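You operate a simulated robot arm through the tools that you are given. There is no shell and no other tool. Be economical: measure what you need, move in short steps, check, and stop when the job is done.

You run a simulated robot arm. Do the job below in one go: nothing can be reset, and whatever is moved stays where it is left.

JOB
Flush the drip line into the drip tray with the white dial off.
Fine: dial off first; pump on, flush valve open for a few seconds and shut; then pump off and drip valve shut.

Only the result counts: the job must be done as asked and must still hold three seconds after the hand-in. Knocking over, shifting, dropping, spilling or breaking anything else fails it.

ROBOT AND FRAMES
A 6-joint arm with a two-finger gripper, on a carriage that runs on a rail from [1.1, -117] to [-1.1, 117] (x, y) and turns from -3.019 to 2.793 rad about z. Base frame: it is fixed where the carriage stands at the start and does not move with it; the origin is on the floor, on the carriage's upright axis, x ahead of it, y to its left, z up. Lengths are in cm, angles in rad, forces in N, time in s.
With the tool pointing down near the work surface it reaches from about 64 to 86 cm from the robot's upright axis, wherever it stands. Its first joint turns from -2.897 to 2.897 rad. Places, roughly: blue dial [90, -10, 70]; blue dripper [125, -25, 100]; brown dripper [125, -50, 100]; brown dripper dial [120, -50, 90]; butt tap [100, 90, 70]; butt valve [100, 70, 70]; drain valve [100, 60, 70]; drip tray [100, -30, 80]; drip valve [90, 10, 70]; fill valve [100, 60, 100]; flush spout [120, 0, 80]; flush valve [90, -40, 70]; pump dial [90, 20, 70]; pump plug [125, 100, 125]; pump switch [110, 110, 120]; purple filter (3x3x8 cm) [110, 40, 80]. Payload 2.54 kg.
The tool frame sits at the grasp point between the pads (the TCP): z along the fingers, y along the line on which they close. The tips reach 2.3 cm beyond it. The gripper opens to 12.6 cm. The gripper's body begins 8.2 cm behind the TCP.
Orientation is told as [roll, pitch, yaw] about the base's x, y, z axes, in that order, counted from this pose: with the fingers straight down and closing along the base's y, the tool's x points along the base's -x, its y along +y and its z along -z.

CONTROLS
- The arm moves only by the tool nudge_tool. Its argument "commands" is a list of rows, each a list of 3 entries, a list of its own where there are three numbers: the shift along the tool's x, y, z in m, then the turn, a rotation vector about the tool's x, y, z in rad, then the opening, from 0 (shut) to 1 (fully open). In form: [[[x, y, z], [ax, ay, az], gripper], ...]. A call has 1 to 20 rows; each row shifts and turns the commanded pose from where the row before left it, along the tool's axes as they then stand. Each row takes 0.2 s and may step no farther than 5 cm and 0.15 rad from the row before; otherwise, or with a gripper value out of range, the whole call is refused. A pose out of reach is approached as far as the arm can. The call stops where the force on the tool passes 40 N (or 10 N more than at its start, if that is more) or the arm is blocked; 0.2 s more then pass. Each finger halts on what it meets, pressing with about 39 N; the grip force reading is that of the motor and also rises with nothing between the fingers. The clock runs only during rows and for 0.2 s after the last one: add rows that do not move to give the fingers time. It gives the time, the measured TCP pose, the force on the tool (base axes), the opening and the grip force at its end, in the units of the frame above (readings bear some noise), with the torque about the TCP (base axes, N m) and any sound that the robot's microphone picked up, and new pictures: "views" is both (left out), scene, wrist or none.
- Cameras (640 x 400 px; columns grow to the right, rows downward): "scene" is now at [6.09, 17.89, 134.61]; the picture's right is [-0.25, -0.97, 0.00], its down [-0.58, 0.15, -0.80] and it looks along [0.78, -0.20, -0.60] (base axes); focal length 261 px, centre (320, 200). "wrist" rides on the gripper at [8.2, 1.4, -12.2] in the tool frame; the picture's right is [-0.17, 0.99, 0.00], its down [-0.79, -0.13, -0.60] and it looks along [-0.59, -0.10, 0.80] (tool axes); focal length 243 px, centre (320, 200). There is no depth. A picture from a camera that has moved, and an enlarged one, comes with that camera's place and axes in the base frame and with its lens.
- move_column(by): slides the trunk up (or, below 0, down) by that many cm; the arm and the scene camera ride with it, the base frame stays. It gives what a move gives, with no picture.
- roll_base(legs): drives the robot by 1 to 6 legs, each [ahead, left, turn to the left] in cm, cm and rad, along the robot's own axes; the way and the turn of a leg run together, so that a leg with both is an arc; at most 150 cm and 3.142 rad a leg. The arm and the cameras ride along, it lands a little off, and it stops where it bumps. It keeps to its track: a leg is cut to what the track allows. It gives what a move gives, and a new picture of the scene camera.
- pan_tilt(pan, tilt): turns the head with the scene camera to pan (to the left, within 2.094 rad either way) and tilt (down, from -0.506 to 1.204), counted from straight ahead of the robot. It gives what a move gives, and a new picture of the scene camera.
- inspect(camera, box): a new picture of the part [left, top, right, bottom] of that camera's present view, enlarged. The clock stands still meanwhile.
- job_done(): hands the job in; it is judged then, once.

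Work in short steps. Places have to be worked out from the pictures, the camera data and where the tool is seen: move nearer, look again, correct. Check each grasp and each placing, and mend what went wrong. You have 120 turns and 260 pictures in all, those below and enlarged ones among them. Open the gripper and draw the arm clear of the work before you hand the job in, unless the task says otherwise; then end with one line.

The tools are called after "Call:" as a command line: name --argument value ..., lists and objects as JSON in quotes. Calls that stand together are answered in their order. nudge_tool: Moves the arm, as the interface text tells. Its arguments: {"type":"object","properties":{"commands":{"type":"array"},"views":{"type":"string","enum":["both","scene","wrist","none"]}},"required":["commands"]} The other tools are called the same way: move_column (by) slides the trunk up or down; roll_base (legs) drives the base; pan_tilt (pan, tilt) turns the head that bears the scene camera; inspect (camera, box) takes an enlarged picture of a part of a camera's view; job_done () hands the job in.

At the start:

```text
time: 0.0
ee_pos: [61.26, -30.46, 85.41]
tcp_rot: [-0.001, -0.001, 0.0]
force: [0.4, -0.2, -0.5]
moment: [0.02, 0.02, -0.01]
gripper_width: 12.56
grasp_force: 0.1
trunk travel left (down, up): [-15.0, 34.0]
robot x, y, heading: [0.08, 0.15, -0.003]
head pan, tilt: [-0.255, 0.641]
```

scene: 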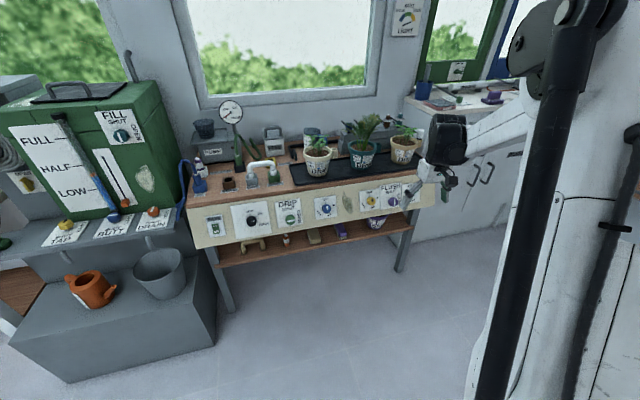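
wrist: 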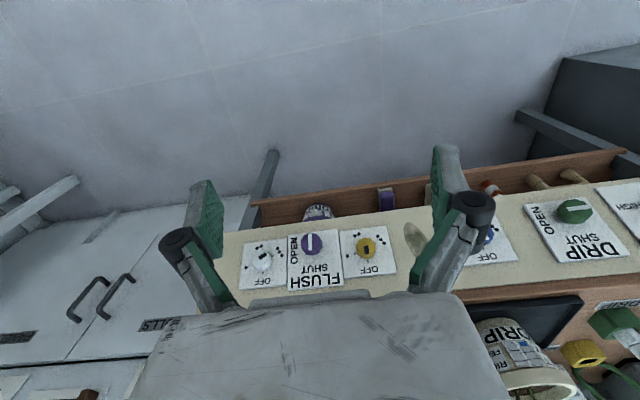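

The scene shows a bench front panel with dials and a tank to the left. I'll enlarge the panel and the tank areas to read labels.

Call:
inspect --camera "scene" --box '[180, 90, 440, 260]'

Call:
inspect --camera "scene" --box '[0, 80, 260, 250]'

Call:
inspect --camera "wrist" --box '[220, 170, 640, 400]'

```text
2.35 times, centred on (310, 175) of scene
camera zoom: at [6.09, 17.89, 134.61], right [-0.25, -0.97, 0.0], down [-0.58, 0.15, -0.8], along [0.78, -0.2, -0.6], focal length 614 px, centre (344, 259)
```

zoom: 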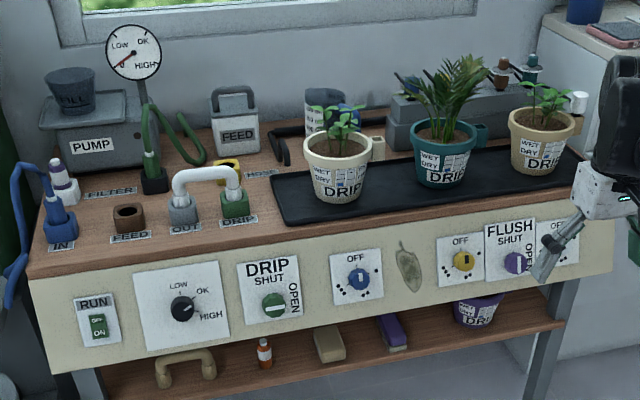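

```text
2.35 times, centred on (130, 165) of scene
camera zoom: at [6.09, 17.89, 134.61], right [-0.25, -0.97, 0.0], down [-0.58, 0.15, -0.8], along [0.78, -0.2, -0.6], focal length 614 px, centre (767, 282)
```

zoom: 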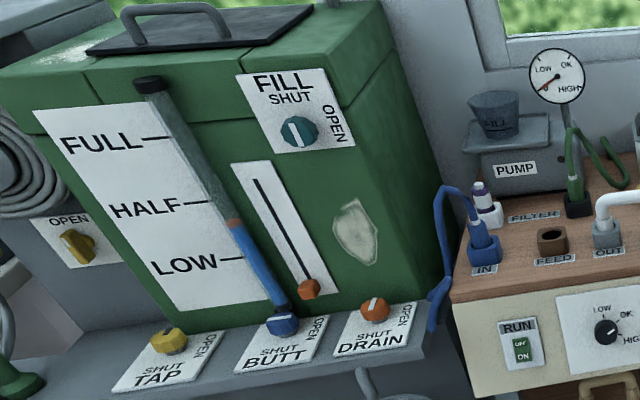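

```text
1.52 times, centred on (430, 285) of wrist
camera zoom: at [53.06, -28.95, 97.55], right [0.17, 0.99, 0.0], down [0.79, -0.13, 0.6], along [0.59, -0.1, -0.8], focal length 370 px, centre (152, 70)
```

zoom: 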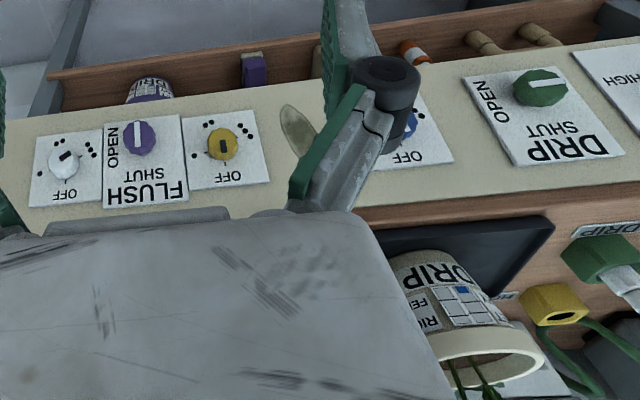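

I need to see the left side (pump plug/switch) and read the knob states. Panning the head left.

Call:
pan_tilt --pan 0.75 --tilt 0.35

```text
time: 1.3
ee_pos: [61.19, -30.32, 85.36]
tcp_rot: [0.001, 0.0, -0.001]
force: [0.0, 0.3, 0.3]
moment: [0.0, 0.01, 0.01]
gripper_width: 12.6
grasp_force: 0.0
trunk travel left (down, up): [-15.0, 34.0]
robot x, y, heading: [-0.04, 0.2, -0.002]
head pan, tilt: [0.75, 0.351]
camera scene: at [4.47, 26.43, 137.23], right [0.68, -0.73, 0.0], down [-0.25, -0.23, -0.94], along [0.69, 0.64, -0.34], focal length 261 px, centre (320, 200)
```

scene: 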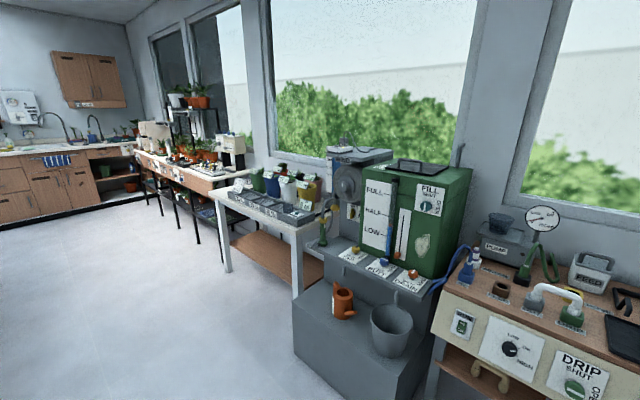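

Call:
inspect --camera "scene" --box '[300, 130, 480, 300]'

Call:
inspect --camera "scene" --box '[430, 190, 640, 400]'

```text
2.35 times, centred on (390, 215) of scene
camera zoom: at [4.47, 26.43, 137.23], right [0.68, -0.73, 0.0], down [-0.25, -0.23, -0.94], along [0.69, 0.64, -0.34], focal length 614 px, centre (155, 165)
```

zoom: 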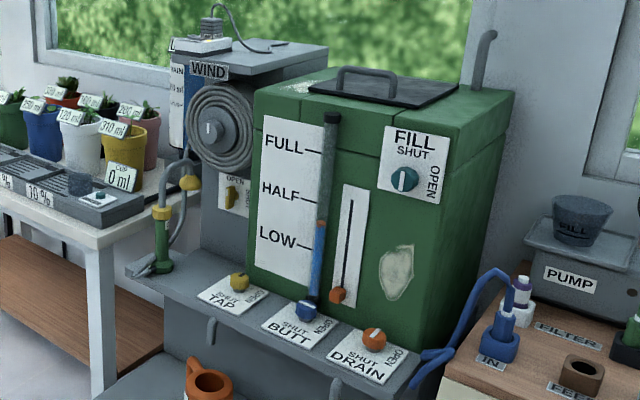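

```text
1.90 times, centred on (535, 295) of scene
camera zoom: at [4.47, 26.43, 137.23], right [0.68, -0.73, 0.0], down [-0.25, -0.23, -0.94], along [0.69, 0.64, -0.34], focal length 497 px, centre (-90, 19)
```

zoom: 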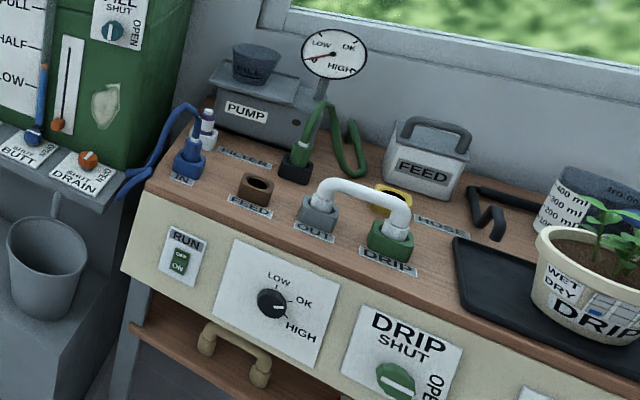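

The plug and switch seem to be on top of the WIND box, left of the tank. I'll drive left along the rail for a closer look; the arm at x≈61 stays well in front of everything.

Call:
roll_base --legs '[[0, 70, 0]]'

Call:
pan_tilt --pan 0.2 --tilt 0.3

```text
time: 5.1
ee_pos: [60.51, 39.25, 85.44]
tcp_rot: [-0.001, 0.001, -0.002]
force: [-0.3, -0.4, 0.0]
moment: [-0.02, -0.01, -0.03]
gripper_width: 12.55
grasp_force: 0.0
trunk travel left (down, up): [-15.0, 34.0]
robot x, y, heading: [-0.63, 69.47, 0.002]
head pan, tilt: [0.75, 0.351]
camera scene: at [3.87, 96.14, 137.23], right [0.68, -0.73, 0.0], down [-0.25, -0.23, -0.94], along [0.69, 0.64, -0.34], focal length 261 px, centre (320, 200)
```

scene: 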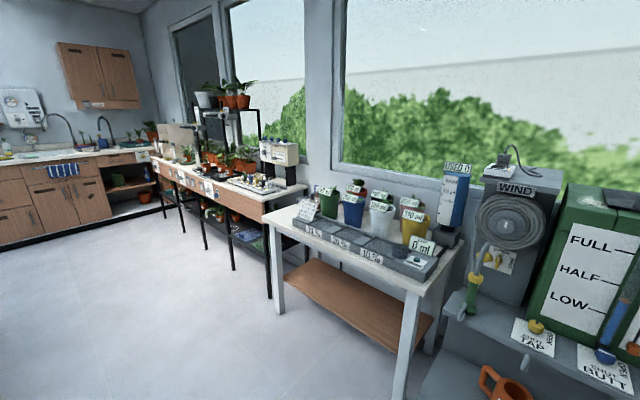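

```text
time: 6.1
ee_pos: [60.47, 39.33, 85.47]
tcp_rot: [0.0, -0.002, -0.002]
force: [0.6, 0.5, -0.2]
moment: [0.01, 0.02, 0.03]
gripper_width: 12.6
grasp_force: 0.1
trunk travel left (down, up): [-15.0, 34.0]
robot x, y, heading: [-0.67, 69.7, -0.0]
head pan, tilt: [0.201, 0.3]
camera scene: at [6.2, 91.66, 137.7], right [0.2, -0.98, 0.0], down [-0.29, -0.06, -0.96], along [0.94, 0.19, -0.3], focal length 261 px, centre (320, 200)
```

scene: 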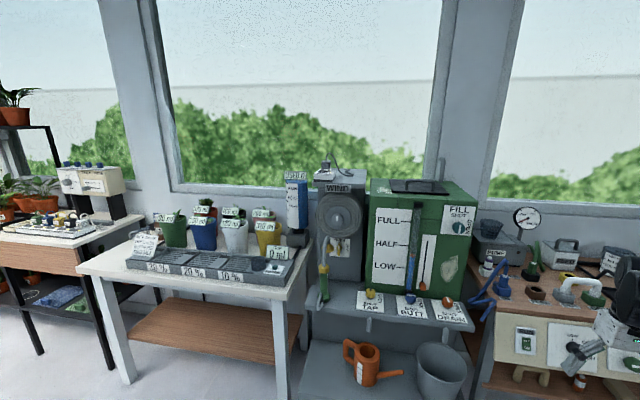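

Call:
inspect --camera "scene" --box '[280, 140, 400, 220]'

Call:
inspect --camera "scene" --box '[310, 200, 490, 330]'

Call:
inspect --camera "scene" --box '[460, 190, 640, 400]'

```text
5.00 times, centred on (340, 180) of scene
camera zoom: at [6.2, 91.66, 137.7], right [0.2, -0.98, 0.0], down [-0.29, -0.06, -0.96], along [0.94, 0.19, -0.3], focal length 1304 px, centre (220, 300)
```

zoom: 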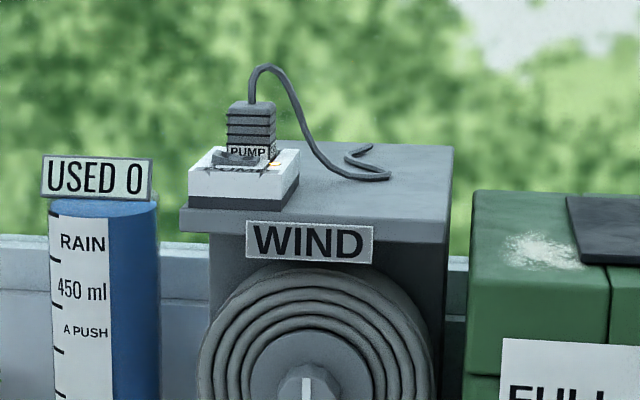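

```text
3.08 times, centred on (400, 265) of scene
camera zoom: at [6.2, 91.66, 137.7], right [0.2, -0.98, 0.0], down [-0.29, -0.06, -0.96], along [0.94, 0.19, -0.3], focal length 803 px, centre (74, 0)
```

zoom: 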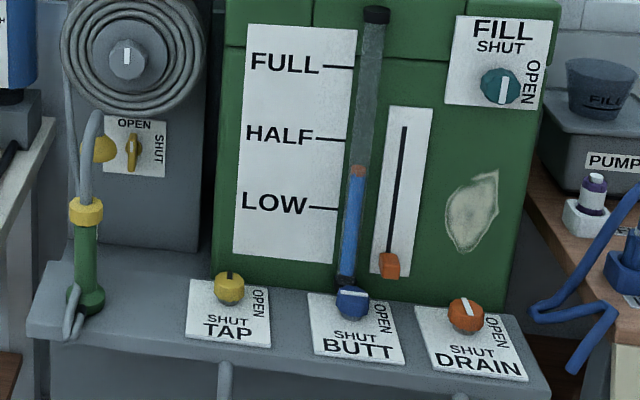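

```text
1.90 times, centred on (550, 295) of scene
camera zoom: at [6.2, 91.66, 137.7], right [0.2, -0.98, 0.0], down [-0.29, -0.06, -0.96], along [0.94, 0.19, -0.3], focal length 497 px, centre (-118, 19)
```

zoom: 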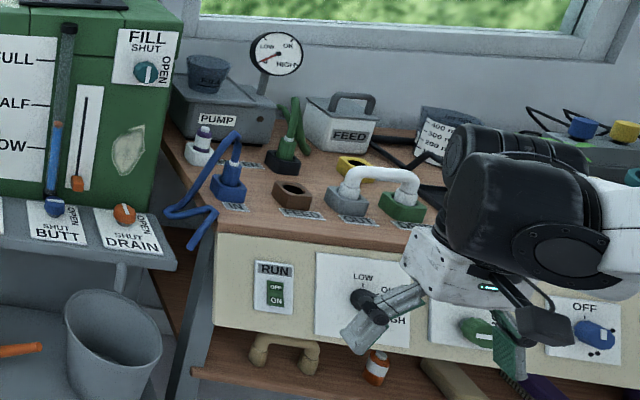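

Butt valve looks open, drain/tap/fill shut, plug in its socket. Raising the trunk to see the socket's switch from above.

Call:
move_column --by 34

Call:
pan_tilt --pan 0.15 --tilt 0.45

Call:
inspect --camera "scene" --box '[270, 130, 390, 250]'

```text
time: 9.4
ee_pos: [60.64, 39.37, 119.38]
tcp_rot: [0.001, 0.0, 0.0]
force: [0.8, -0.6, 0.0]
moment: [0.02, 0.04, 0.03]
gripper_width: 12.58
grasp_force: 0.0
trunk travel left (down, up): [-49.0, 0.0]
robot x, y, heading: [-0.84, 69.75, -0.004]
head pan, tilt: [0.201, 0.3]
```

```text
time: 10.1
ee_pos: [60.52, 39.34, 119.38]
tcp_rot: [0.001, -0.001, -0.001]
force: [0.4, -0.3, 0.1]
moment: [-0.02, 0.05, 0.01]
gripper_width: 12.6
grasp_force: 0.1
trunk travel left (down, up): [-49.0, 0.0]
robot x, y, heading: [-0.9, 70.1, 0.0]
head pan, tilt: [0.15, 0.45]
camera scene: at [6.15, 91.17, 170.31], right [0.15, -0.99, 0.0], down [-0.43, -0.06, -0.9], along [0.89, 0.13, -0.43], focal length 261 px, centre (320, 200)
```

scene: 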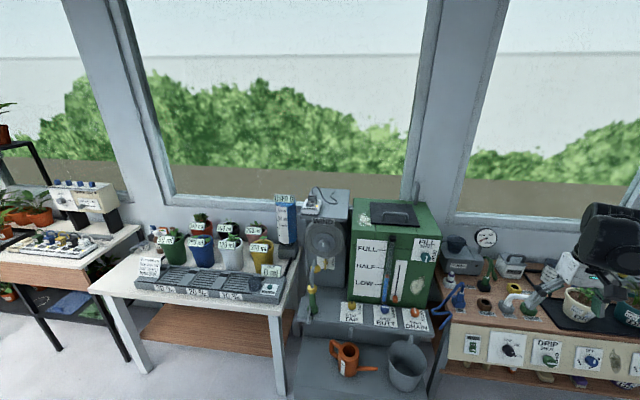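

```text
3.33 times, centred on (330, 190) of scene
camera zoom: at [6.15, 91.17, 170.31], right [0.15, -0.99, 0.0], down [-0.43, -0.06, -0.9], along [0.89, 0.13, -0.43], focal length 870 px, centre (287, 233)
```

zoom: 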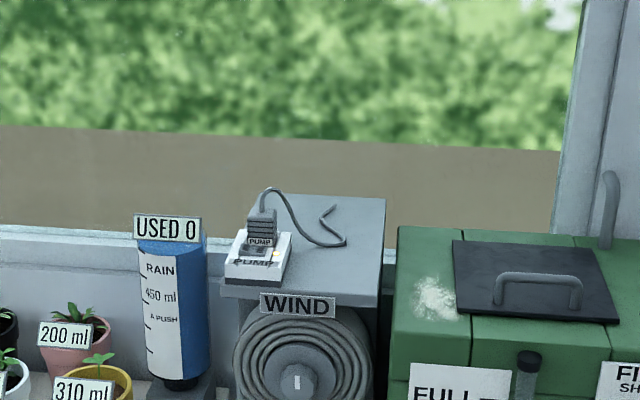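

Call:
inspect --camera "scene" --box '[304, 184, 336, 216]'

Call:
inspect --camera "scene" --box '[450, 325, 640, 400]'

Call:
inspect --camera "scene" --box '[330, 280, 450, 360]'

```text
12.50 times, centred on (320, 200) of scene
camera zoom: at [6.15, 91.17, 170.31], right [0.15, -0.99, 0.0], down [-0.43, -0.06, -0.9], along [0.89, 0.13, -0.43], focal length 3261 px, centre (320, 200)
```

zoom: 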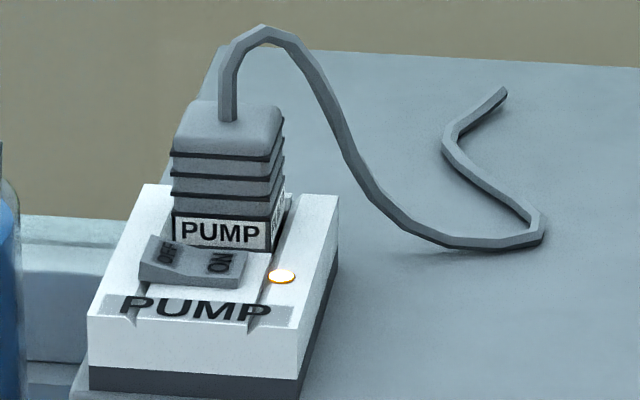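

```text
3.37 times, centred on (545, 362) of scene
camera zoom: at [6.15, 91.17, 170.31], right [0.15, -0.99, 0.0], down [-0.43, -0.06, -0.9], along [0.89, 0.13, -0.43], focal length 879 px, centre (-438, -347)
```

zoom: 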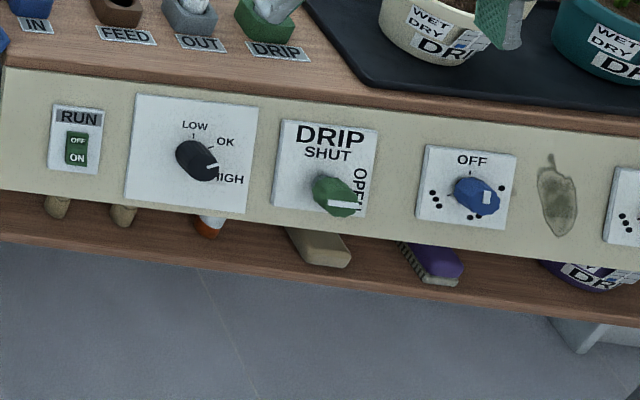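

```text
5.00 times, centred on (390, 320) of scene
camera zoom: at [6.15, 91.17, 170.31], right [0.15, -0.99, 0.0], down [-0.43, -0.06, -0.9], along [0.89, 0.13, -0.43], focal length 1304 px, centre (-30, -400)
```

zoom: 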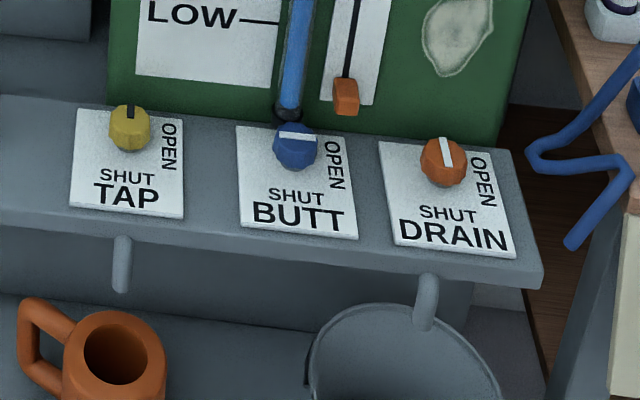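

The socket switch is ON (lamp lit), butt valve open. The drip valve appears open, pump dial at HIGH, blue dial on. Now back right to view the bench, spout, tray and white dial from above.

Call:
roll_base --legs '[[0, -85, 0]]'

Call:
pan_tilt --pan -0.2 --tilt 0.75

Call:
inspect --camera "scene" --box '[200, 50, 440, 200]'

Call:
inspect --camera "scene" --box '[200, 180, 520, 380]'

```text
time: 14.6
ee_pos: [61.4, -44.91, 119.42]
tcp_rot: [0.0, 0.0, 0.005]
force: [0.0, 0.2, 1.2]
moment: [0.0, 0.03, 0.02]
gripper_width: 12.61
grasp_force: 0.1
trunk travel left (down, up): [-49.0, 0.0]
robot x, y, heading: [0.04, -15.1, 0.001]
head pan, tilt: [0.15, 0.45]
camera scene: at [6.82, 6.66, 170.31], right [0.15, -0.99, 0.0], down [-0.43, -0.07, -0.9], along [0.89, 0.14, -0.44], focal length 261 px, centre (320, 200)
```

scene: 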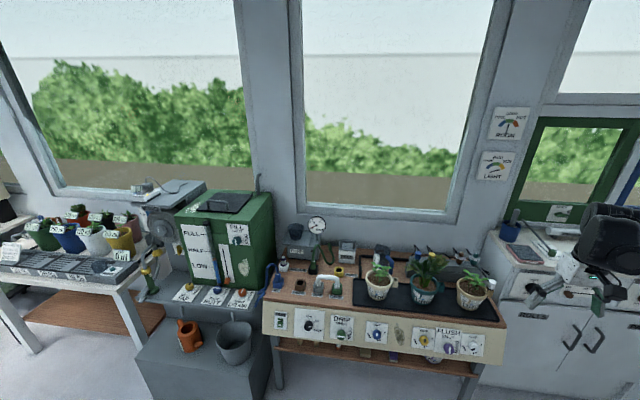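

```text
time: 15.4
ee_pos: [61.5, -44.85, 119.23]
tcp_rot: [0.0, 0.001, 0.003]
force: [-0.2, -0.7, 0.6]
moment: [0.01, 0.02, 0.01]
gripper_width: 12.58
grasp_force: 0.0
trunk travel left (down, up): [-49.0, 0.0]
robot x, y, heading: [-0.03, -15.03, -0.0]
head pan, tilt: [-0.201, 0.75]
camera scene: at [5.86, 3.67, 167.67], right [-0.2, -0.98, 0.0], down [-0.67, 0.13, -0.73], along [0.72, -0.14, -0.68], focal length 261 px, centre (320, 200)
```

scene: 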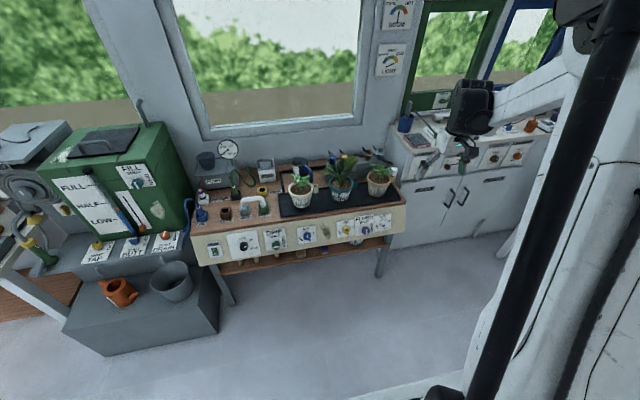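

```text
2.67 times, centred on (320, 125) of scene
camera zoom: at [5.86, 3.67, 167.67], right [-0.2, -0.98, 0.0], down [-0.67, 0.13, -0.73], along [0.72, -0.14, -0.68], focal length 696 px, centre (320, 400)
```

zoom: 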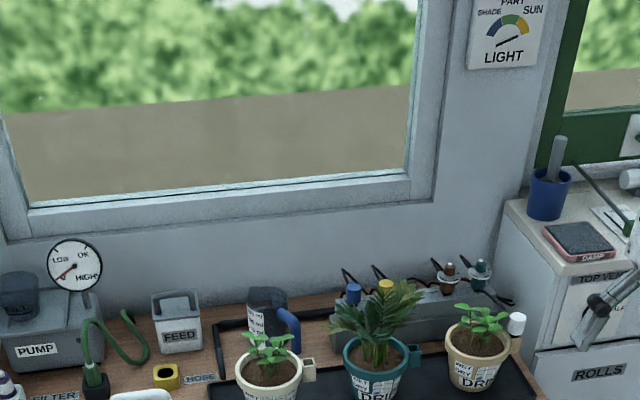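

```text
2.00 times, centred on (360, 280) of scene
camera zoom: at [5.86, 3.67, 167.67], right [-0.2, -0.98, 0.0], down [-0.67, 0.13, -0.73], along [0.72, -0.14, -0.68], focal length 522 px, centre (240, 40)
```

zoom: 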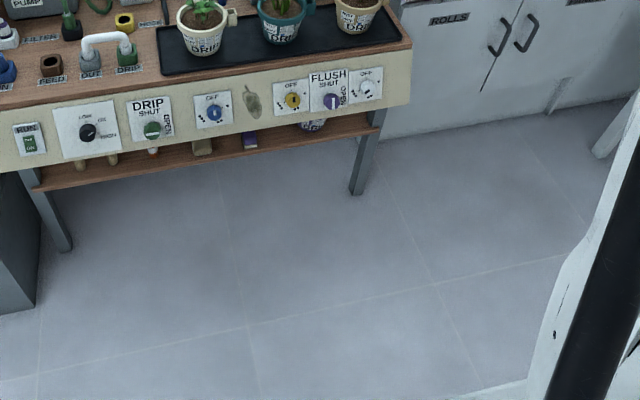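

Call:
inspect --camera "scene" --box '[330, 205, 400, 250]'

Call:
inspect --camera "scene" --box '[260, 145, 340, 220]'

Call:
inspect --camera "scene" --box '[330, 140, 410, 210]'

```text
8.89 times, centred on (365, 228) of scene
camera zoom: at [5.86, 3.67, 167.67], right [-0.2, -0.98, 0.0], down [-0.67, 0.13, -0.73], along [0.72, -0.14, -0.68], focal length 2319 px, centre (-80, -44)
```

zoom: 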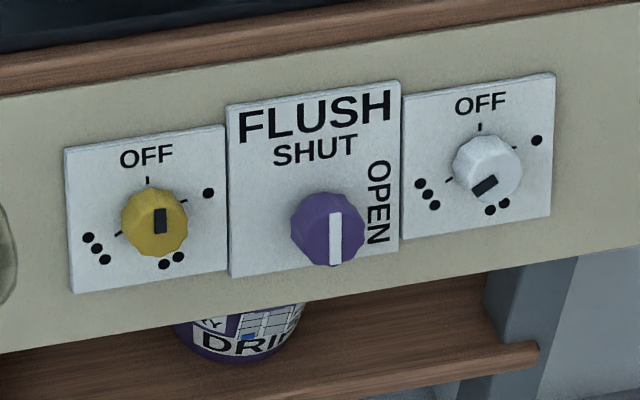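

```text
5.33 times, centred on (300, 182) of scene
camera zoom: at [5.86, 3.67, 167.67], right [-0.2, -0.98, 0.0], down [-0.67, 0.13, -0.73], along [0.72, -0.14, -0.68], focal length 1391 px, centre (427, 293)
```

zoom: 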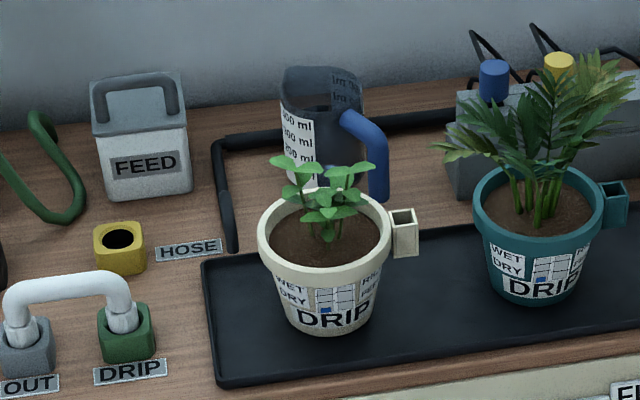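

```text
5.71 times, centred on (370, 175) of scene
camera zoom: at [5.86, 3.67, 167.67], right [-0.2, -0.98, 0.0], down [-0.67, 0.13, -0.73], along [0.72, -0.14, -0.68], focal length 1490 px, centre (34, 343)
```

zoom: 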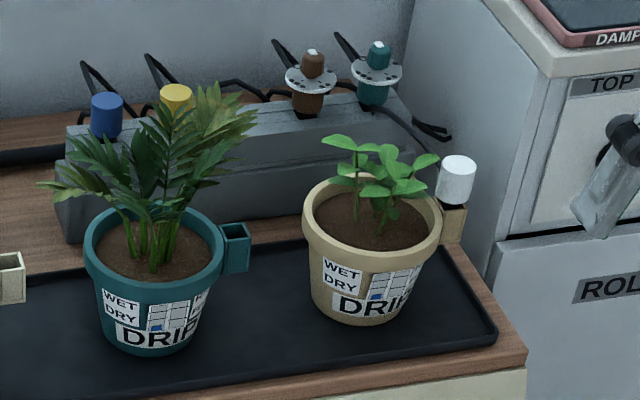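

White dial points to the lower-left (3-dot) tick; flush shut; yellow off. I estimate white dial ≈[85.5,-44.5,69.6], flush ≈[85.3,-35.3,66.7]. I'll turn the tool to point horizontally at the panel (about tool y by -90°) up here in free space.

Call:
nudge_tool --commands '[[[0, 0, 0], [0, -0.1428, 0], 0.55], [[0, 0, 0], [0, -0.1428, 0], 0.55], [[0, 0, 0], [0, -0.1428, 0], 0.55], [[0, 0, 0], [0, -0.1428, 0], 0.55], [[0, 0, 0], [0, -0.1428, 0], 0.55], [[0, 0, 0], [0, -0.1428, 0], 0.55], [[0, 0, 0], [0, -0.1428, 0], 0.55], [[0, 0, 0], [0, -0.1428, 0], 0.55], [[0, 0, 0], [0, -0.1428, 0], 0.55], [[0, 0, 0], [0, -0.1428, 0], 0.55], [[0, 0, 0], [0, -0.1428, 0], 0.55], [[0, 0, 0], [0, 0, 0], 0.55], [[0, 0, 0], [0, 0, 0], 0.55]]'

```text
time: 18.2
ee_pos: [62.62, -46.0, 121.41]
tcp_rot: [-0.319, -1.568, 0.32]
force: [0.3, 0.0, -0.5]
moment: [-0.01, 0.01, -0.01]
gripper_width: 6.92
grasp_force: 0.1
out of reach, approached as far as the arm can: row 11
trunk travel left (down, up): [-49.0, 0.0]
robot x, y, heading: [0.16, -15.04, 0.003]
head pan, tilt: [-0.201, 0.75]
camera scene: at [5.84, 3.67, 167.67], right [-0.2, -0.98, 0.0], down [-0.67, 0.13, -0.73], along [0.72, -0.14, -0.68], focal length 261 px, centre (320, 200)
camera wrist: at [50.53, -44.68, 113.21], right [0.0, 0.99, 0.17], down [-0.6, -0.13, 0.79], along [0.8, -0.1, 0.59], focal length 243 px, centre (320, 200)
```

scene: 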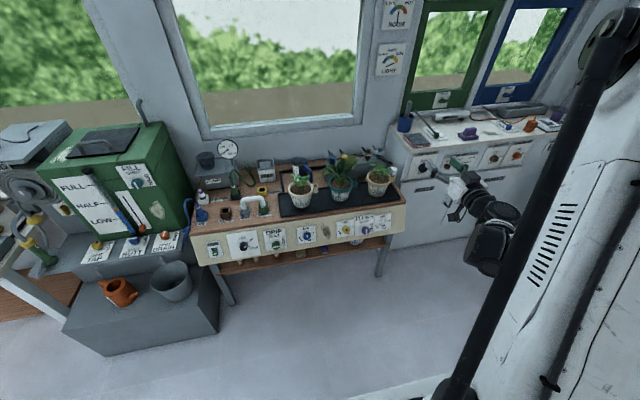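
wrist: 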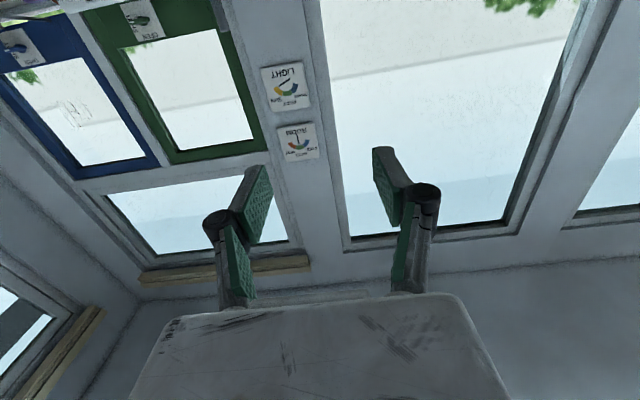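

Tool is horizontal. Now move forward to x≈70 for comfort and lower the trunk to panel height.

Call:
nudge_tool --commands '[[[0, 0, 0.03], [0, 0, 0], 0.55], [[0, 0, 0.03], [0, 0, 0], 0.55], [[0, 0, 0], [0, 0, 0], 0.55]]' --views "none"

Call:
move_column --by -46

Call:
nudge_tool --commands '[[[0, 0, 0], [0, 0, 0], 0.55]]'

```text
time: 19.0
ee_pos: [68.72, -45.83, 121.35]
tcp_rot: [-0.417, -1.571, 0.419]
force: [0.8, -0.4, 0.4]
moment: [0.01, 0.01, -0.02]
gripper_width: 6.94
grasp_force: 0.3
trunk travel left (down, up): [-49.0, 0.0]
robot x, y, heading: [0.42, -14.98, 0.008]
head pan, tilt: [-0.201, 0.75]
```

```text
refused: -46 is not a number from -40 to 40
```

```text
time: 19.4
ee_pos: [68.76, -45.84, 121.45]
tcp_rot: [-0.164, -1.571, 0.165]
force: [-0.3, -0.1, -0.6]
moment: [0.01, -0.02, -0.02]
gripper_width: 6.94
grasp_force: 0.1
trunk travel left (down, up): [-49.0, 0.0]
robot x, y, heading: [-0.11, -14.7, -0.001]
head pan, tilt: [-0.201, 0.75]
camera scene: at [5.89, 3.66, 167.67], right [-0.2, -0.98, 0.0], down [-0.67, 0.13, -0.73], along [0.72, -0.14, -0.68], focal length 261 px, centre (320, 200)
camera wrist: at [56.61, -44.55, 113.2], right [0.0, 0.99, 0.17], down [-0.6, -0.13, 0.79], along [0.8, -0.1, 0.59], focal length 243 px, centre (320, 200)
```

scene: 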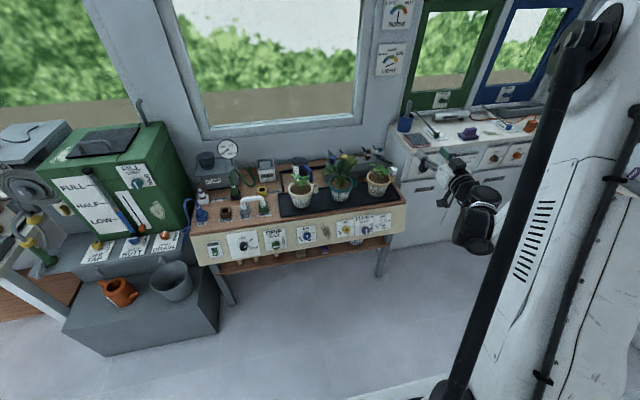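
wrist: 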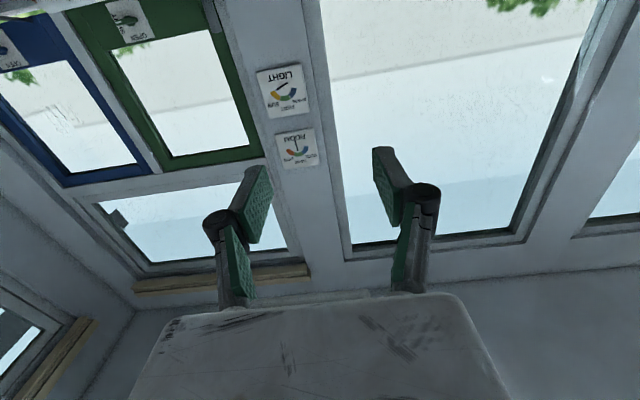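

Lower the trunk in two stages.

Call:
move_column --by -40

Call:
move_column --by -9

Call:
nudge_tool --commands '[[[0, 0, 0], [0, 0, 0], 0.55]]'

```text
time: 23.2
ee_pos: [68.86, -45.93, 81.46]
tcp_rot: [-0.271, -1.572, 0.274]
force: [0.8, -0.9, 0.5]
moment: [-0.03, 0.02, 0.0]
gripper_width: 6.89
grasp_force: 0.0
trunk travel left (down, up): [-9.0, 40.0]
robot x, y, heading: [0.28, -15.29, 0.005]
head pan, tilt: [-0.201, 0.75]
```

```text
time: 24.5
ee_pos: [68.75, -45.95, 72.46]
tcp_rot: [-0.33, -1.571, 0.333]
force: [0.1, -0.1, 0.0]
moment: [0.02, 0.0, -0.02]
gripper_width: 6.91
grasp_force: 0.1
trunk travel left (down, up): [0.0, 49.0]
robot x, y, heading: [0.19, -14.8, 0.001]
head pan, tilt: [-0.201, 0.75]
```

```text
time: 24.9
ee_pos: [68.67, -45.89, 72.62]
tcp_rot: [-0.351, -1.569, 0.353]
force: [-0.6, -1.0, -0.6]
moment: [0.05, 0.0, -0.01]
gripper_width: 6.94
grasp_force: 0.0
trunk travel left (down, up): [0.0, 49.0]
robot x, y, heading: [0.11, -14.67, 0.006]
head pan, tilt: [-0.201, 0.75]
camera scene: at [5.86, 3.66, 118.67], right [-0.2, -0.98, 0.0], down [-0.67, 0.13, -0.73], along [0.72, -0.14, -0.68], focal length 261 px, centre (320, 200)
camera wrist: at [56.58, -44.55, 64.22], right [0.0, 0.99, 0.17], down [-0.6, -0.13, 0.79], along [0.8, -0.1, 0.59], focal length 243 px, centre (320, 200)
```

scene: 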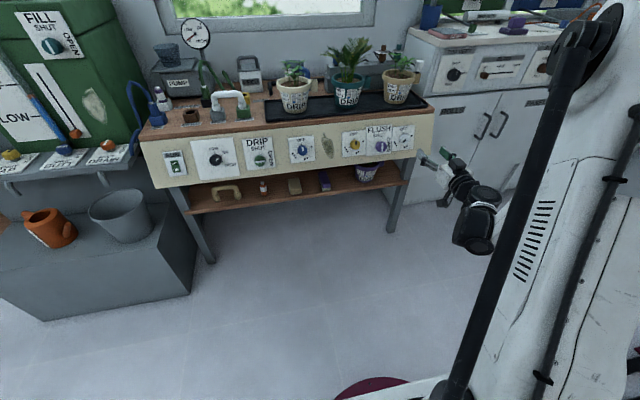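
wrist: 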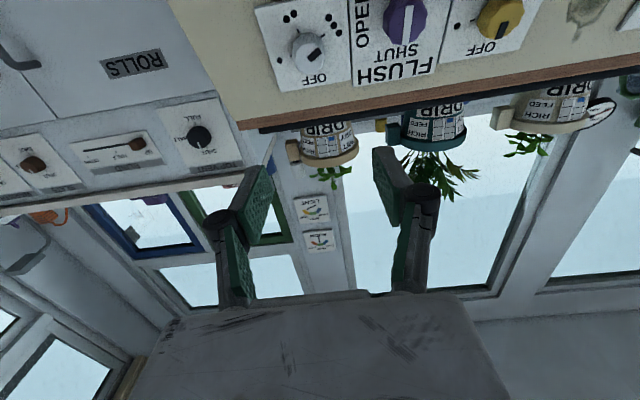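

Call:
inspect --camera "wrist" --box '[250, 0, 450, 100]'

Call:
inspect --camera "scene" --box '[330, 110, 430, 170]'

```text
3.20 times, centred on (350, 50) of wrist
camera zoom: at [56.58, -44.55, 64.22], right [0.0, 0.99, 0.17], down [-0.6, -0.13, 0.79], along [0.8, -0.1, 0.59], focal length 776 px, centre (224, 680)
```

zoom: 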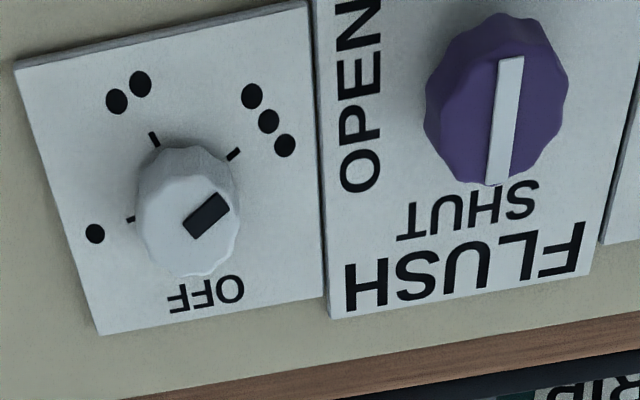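

```text
6.40 times, centred on (380, 140) of scene
camera zoom: at [5.86, 3.66, 118.67], right [-0.2, -0.98, 0.0], down [-0.67, 0.13, -0.73], along [0.72, -0.14, -0.68], focal length 1669 px, centre (-64, 584)
```

zoom: 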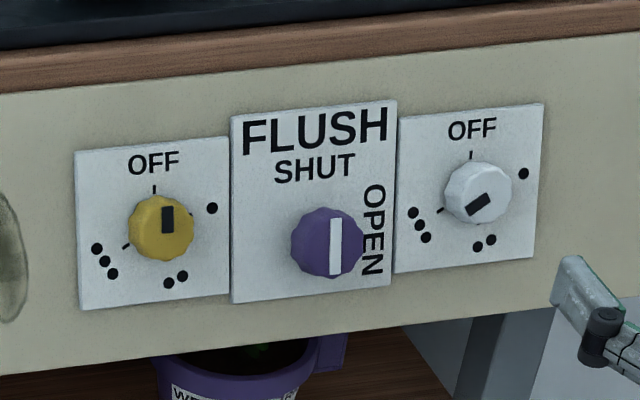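

Triangulating white dial face ≈[88,-46.2,67.2], diameter ~3.6 cm. It must turn counter-clockwise (front view, negative about tool z) 3→2→1→OFF. Moving in front of it first.

Call:
nudge_tool --commands '[[[0.027, -0.0015, 0.03], [0, 0, 0], 0.5], [[0.027, -0.0015, 0.04], [0, 0, 0], 0.5], [[0, 0, 0.03], [0, 0, 0], 0.5], [[0, 0, 0], [0, 0, 0], 0.5]]'

Call:
inspect --camera "wrist" --box '[180, 0, 480, 200]'

Call:
inspect --camera "scene" --box '[330, 110, 450, 190]'

```text
time: 25.9
ee_pos: [78.75, -46.21, 67.07]
tcp_rot: [-0.508, -1.572, 0.513]
force: [-0.3, 0.1, 0.3]
moment: [-0.01, 0.03, 0.0]
gripper_width: 6.29
grasp_force: 0.1
trunk travel left (down, up): [0.0, 49.0]
robot x, y, heading: [0.22, -14.84, 0.005]
head pan, tilt: [-0.201, 0.75]
camera scene: at [5.85, 3.66, 118.67], right [-0.2, -0.98, 0.0], down [-0.67, 0.13, -0.73], along [0.72, -0.14, -0.68], focal length 261 px, centre (320, 200)
camera wrist: at [66.63, -44.76, 58.81], right [0.0, 0.99, 0.17], down [-0.6, -0.13, 0.79], along [0.8, -0.1, 0.59], focal length 243 px, centre (320, 200)
```

scene: 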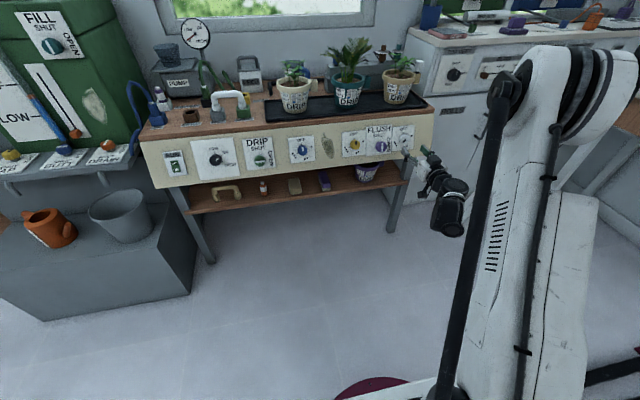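
wrist: 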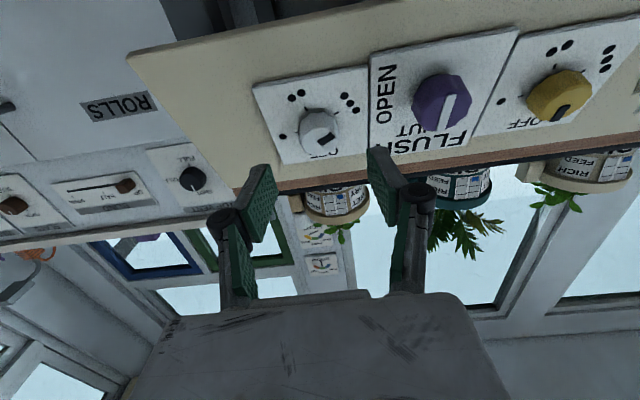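

```text
2.00 times, centred on (330, 100) of wrist
camera zoom: at [66.63, -44.76, 58.81], right [0.0, 0.99, 0.17], down [-0.6, -0.13, 0.79], along [0.8, -0.1, 0.59], focal length 485 px, centre (300, 400)
```

zoom: 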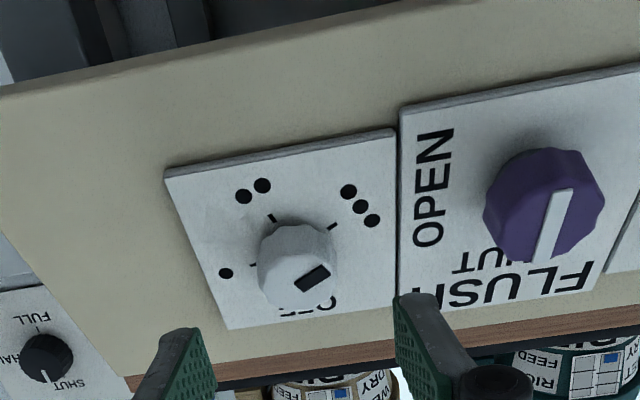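

```text
5.00 times, centred on (390, 150) of scene
camera zoom: at [5.85, 3.66, 118.67], right [-0.2, -0.98, 0.0], down [-0.67, 0.13, -0.73], along [0.72, -0.14, -0.68], focal length 1304 px, centre (-30, 450)
```

zoom: 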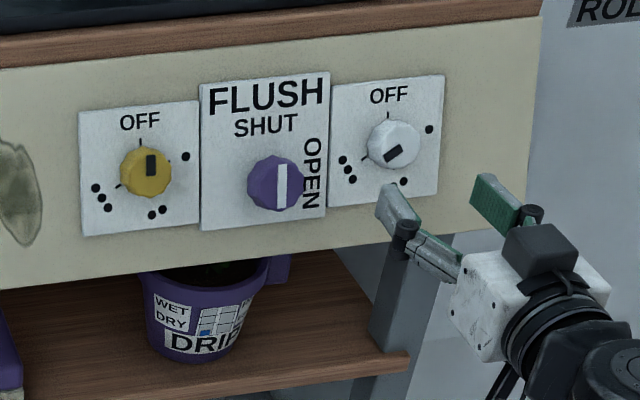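

Aligned: knob face again at ≈[88,-46.2,67.2]. Advancing to straddle the knob.

Call:
nudge_tool --commands '[[[0, 0, 0.03], [0, 0, 0], 0.5], [[0, 0, 0.03], [0, 0, 0], 0.5], [[0, 0, 0.015], [0, 0, 0], 0.5], [[0, 0, 0.01], [0, 0, 0], 0.5], [[0, 0, 0], [0, 0, 0], 0.5]]'

Call:
inspect --camera "wrist" --box '[180, 80, 480, 280]'

Call:
inspect --camera "scene" --box '[350, 110, 450, 180]'

```text
time: 26.9
ee_pos: [86.55, -45.75, 67.52]
tcp_rot: [-3.04, -1.571, 3.047]
force: [-42.1, 18.9, 11.3]
moment: [0.59, 0.26, 2.26]
gripper_width: 4.36
grasp_force: 18.1
trunk travel left (down, up): [0.0, 49.0]
robot x, y, heading: [0.32, -14.4, -0.0]
head pan, tilt: [-0.201, 0.75]
stopped in row 5: the force on the tool passed its limit at 53 N (the readings are from after the stop); the commanded pose is now the measured one
camera scene: at [5.58, 3.8, 118.69], right [-0.2, -0.98, 0.0], down [-0.67, 0.13, -0.73], along [0.72, -0.14, -0.68], focal length 261 px, centre (320, 200)
camera wrist: at [74.41, -44.66, 59.19], right [-0.01, 0.99, 0.17], down [-0.6, -0.14, 0.79], along [0.8, -0.09, 0.59], focal length 243 px, centre (320, 200)
```

scene: 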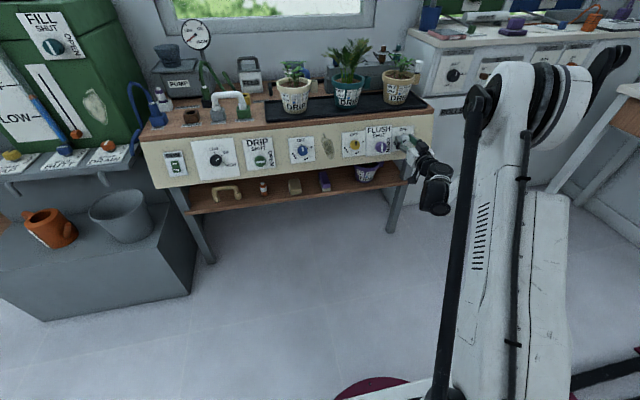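
wrist: 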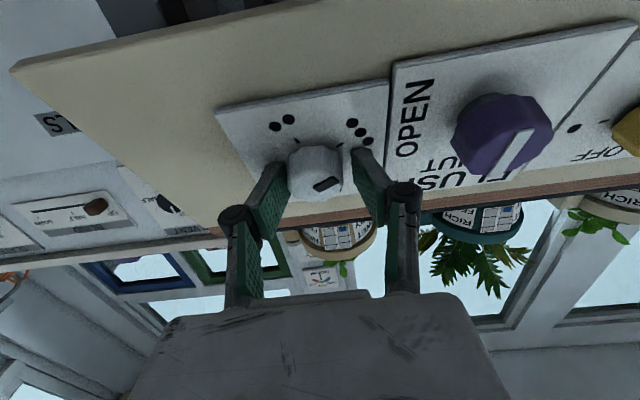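

```text
2.00 times, centred on (330, 180) of wrist
camera zoom: at [74.41, -44.66, 59.19], right [-0.01, 0.99, 0.17], down [-0.6, -0.14, 0.79], along [0.8, -0.09, 0.59], focal length 485 px, centre (300, 240)
```

zoom: 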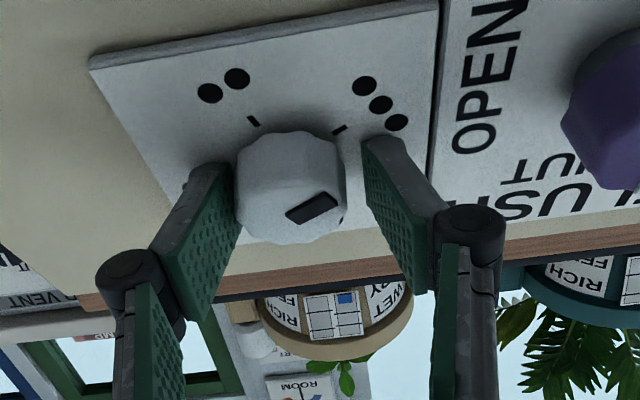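

```text
5.71 times, centred on (400, 145) of scene
camera zoom: at [5.58, 3.8, 118.69], right [-0.2, -0.98, 0.0], down [-0.67, 0.13, -0.73], along [0.72, -0.14, -0.68], focal length 1490 px, centre (-137, 514)
```

zoom: 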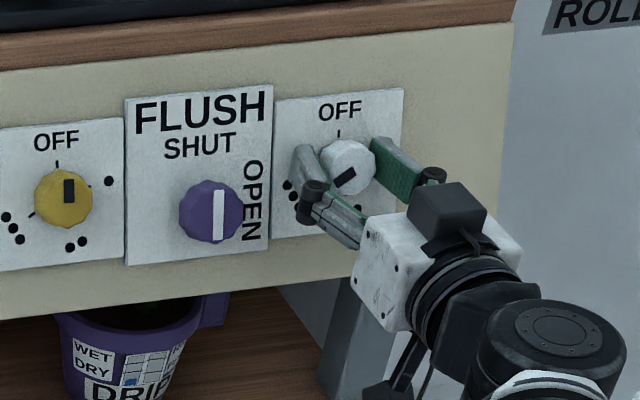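

Fingertips touched the plate (x≈88.9) straddling the knob. Back off ~6 mm, then reassess before closing.

Call:
nudge_tool --commands '[[[0, 0, -0.006], [0, 0, 0], 0.5], [[0, 0, 0], [0, 0, 0], 0.5], [[0, 0, 0], [0, 0, 0], 0.5]]' --views "wrist"

Call:
inspect --camera "wrist" --box '[180, 80, 480, 280]'

```text
time: 27.7
ee_pos: [86.17, -46.13, 67.09]
tcp_rot: [-0.728, -1.568, 0.73]
force: [-0.2, 0.9, 0.0]
moment: [0.0, -0.05, -0.02]
gripper_width: 6.3
grasp_force: 0.0
trunk travel left (down, up): [0.0, 49.0]
robot x, y, heading: [0.09, -14.82, 0.004]
head pan, tilt: [-0.201, 0.75]
camera wrist: at [74.1, -44.86, 58.92], right [0.0, 0.99, 0.17], down [-0.6, -0.13, 0.79], along [0.8, -0.1, 0.59], focal length 243 px, centre (320, 200)
```

wrist: 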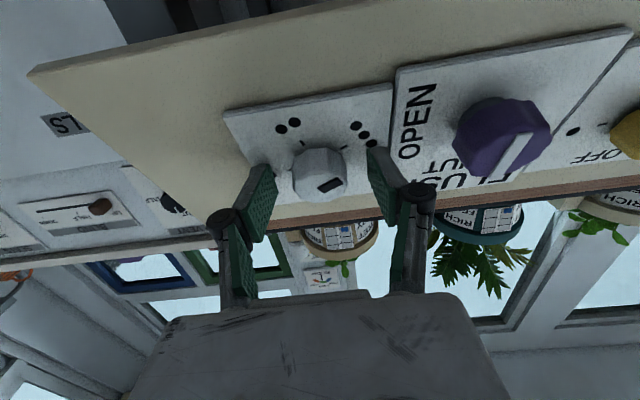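

```text
2.00 times, centred on (330, 180) of wrist
camera zoom: at [74.1, -44.86, 58.92], right [0.0, 0.99, 0.17], down [-0.6, -0.13, 0.79], along [0.8, -0.1, 0.59], focal length 485 px, centre (300, 240)
```

zoom: 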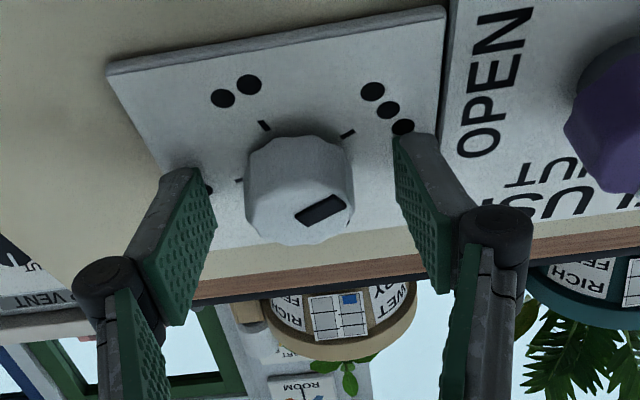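

Advance 3 mm and close on the knob.

Call:
nudge_tool --commands '[[[0, 0, 0.003], [0, 0, 0], 0.4], [[0, 0, 0], [0, 0, 0], 0.3], [[0, 0, 0], [0, 0, 0], 0.25], [[0, 0, 0], [0, 0, 0], 0.2], [[0, 0, 0], [0, 0, 0], 0.2]]' --views "wrist"

Call:
inspect --camera "wrist" --box '[180, 80, 480, 280]'

```text
time: 28.9
ee_pos: [86.38, -46.19, 67.16]
tcp_rot: [-1.723, -1.572, 1.727]
force: [-12.0, 3.8, 6.8]
moment: [0.09, 0.12, 0.31]
gripper_width: 3.6
grasp_force: 45.3
trunk travel left (down, up): [0.0, 49.0]
robot x, y, heading: [-0.39, -14.87, 0.003]
head pan, tilt: [-0.201, 0.75]
camera wrist: at [74.3, -44.88, 58.98], right [0.0, 0.99, 0.16], down [-0.6, -0.13, 0.79], along [0.8, -0.1, 0.59], focal length 243 px, centre (320, 200)
```

wrist: 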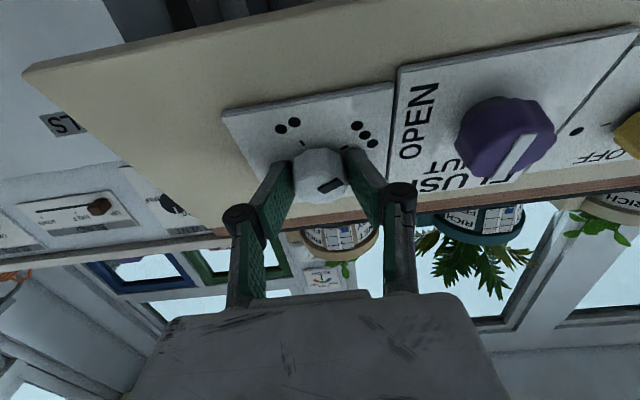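

```text
2.00 times, centred on (330, 180) of wrist
camera zoom: at [74.3, -44.88, 58.98], right [0.0, 0.99, 0.16], down [-0.6, -0.13, 0.79], along [0.8, -0.1, 0.59], focal length 485 px, centre (300, 240)
```

zoom: 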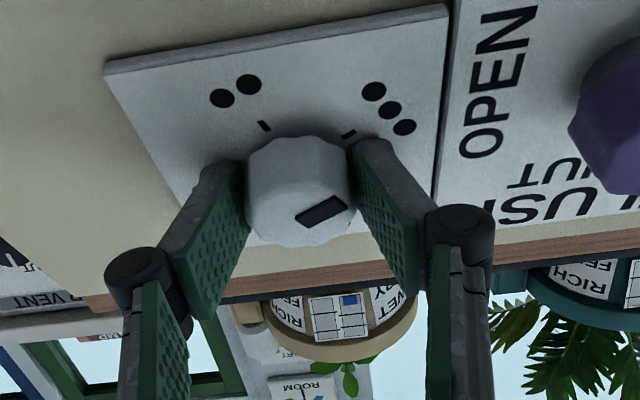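

Knob is gripped (3.6 cm). Turning counter-clockwise by 1.2 rad.

Call:
nudge_tool --commands '[[[0, 0, 0], [0, 0, -0.12], 0.2], [[0, 0, 0], [0, 0, -0.12], 0.2], [[0, 0, 0], [0, 0, -0.12], 0.2], [[0, 0, 0], [0, 0, -0.12], 0.2], [[0, 0, 0], [0, 0, -0.12], 0.2], [[0, 0, 0], [0, 0, -0.12], 0.2], [[0, 0, 0], [0, 0, -0.12], 0.2], [[0, 0, 0], [0, 0, -0.12], 0.2], [[0, 0, 0], [0, 0, -0.12], 0.2], [[0, 0, 0], [0, 0, -0.12], 0.2]]'

Call:
inspect --camera "scene" --box '[350, 110, 450, 180]'

```text
time: 29.7
ee_pos: [86.4, -46.06, 67.37]
tcp_rot: [-1.577, -1.241, 1.584]
force: [-15.2, 2.3, 22.4]
moment: [0.32, 0.05, 0.88]
gripper_width: 3.6
grasp_force: 45.0
trunk travel left (down, up): [0.0, 49.0]
robot x, y, heading: [-0.09, -14.45, 0.003]
head pan, tilt: [-0.201, 0.75]
stopped in row 3: the force on the tool passed its limit at 44 N (the readings are from after the stop); the commanded pose is now the measured one
camera scene: at [5.67, 3.74, 118.69], right [-0.2, -0.98, 0.0], down [-0.67, 0.13, -0.73], along [0.72, -0.14, -0.68], focal length 261 px, centre (320, 200)
camera wrist: at [74.17, -47.47, 59.14], right [-0.01, 0.99, -0.16], down [-0.6, 0.13, 0.79], along [0.8, 0.1, 0.59], focal length 243 px, centre (320, 200)
```

scene: 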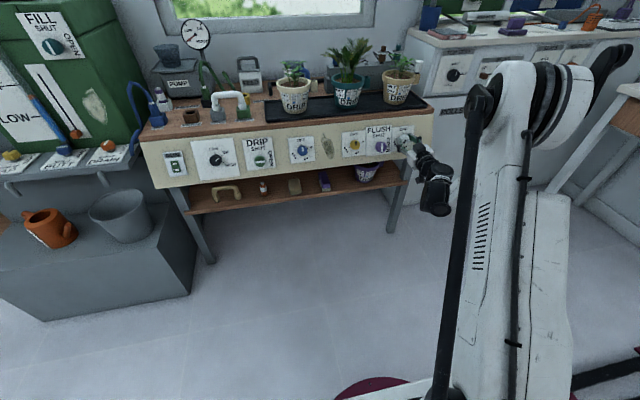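
wrist: 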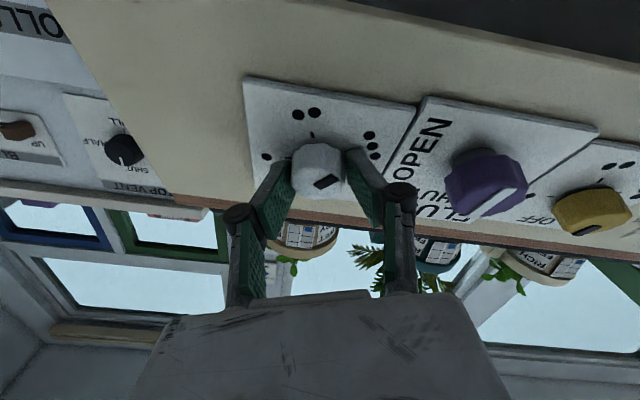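

```text
5.71 times, centred on (400, 145) of scene
camera zoom: at [5.67, 3.74, 118.69], right [-0.2, -0.98, 0.0], down [-0.67, 0.13, -0.73], along [0.72, -0.14, -0.68], focal length 1490 px, centre (-137, 514)
```

zoom: 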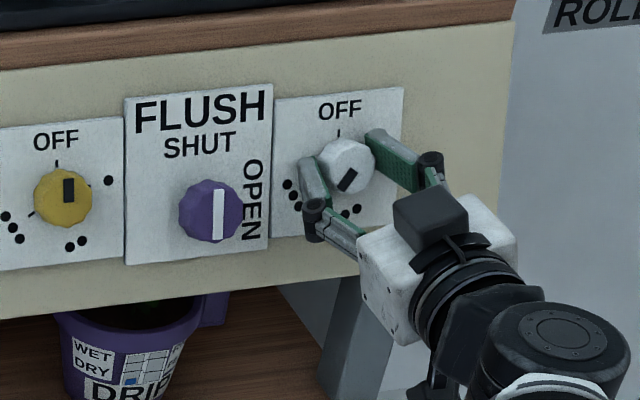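

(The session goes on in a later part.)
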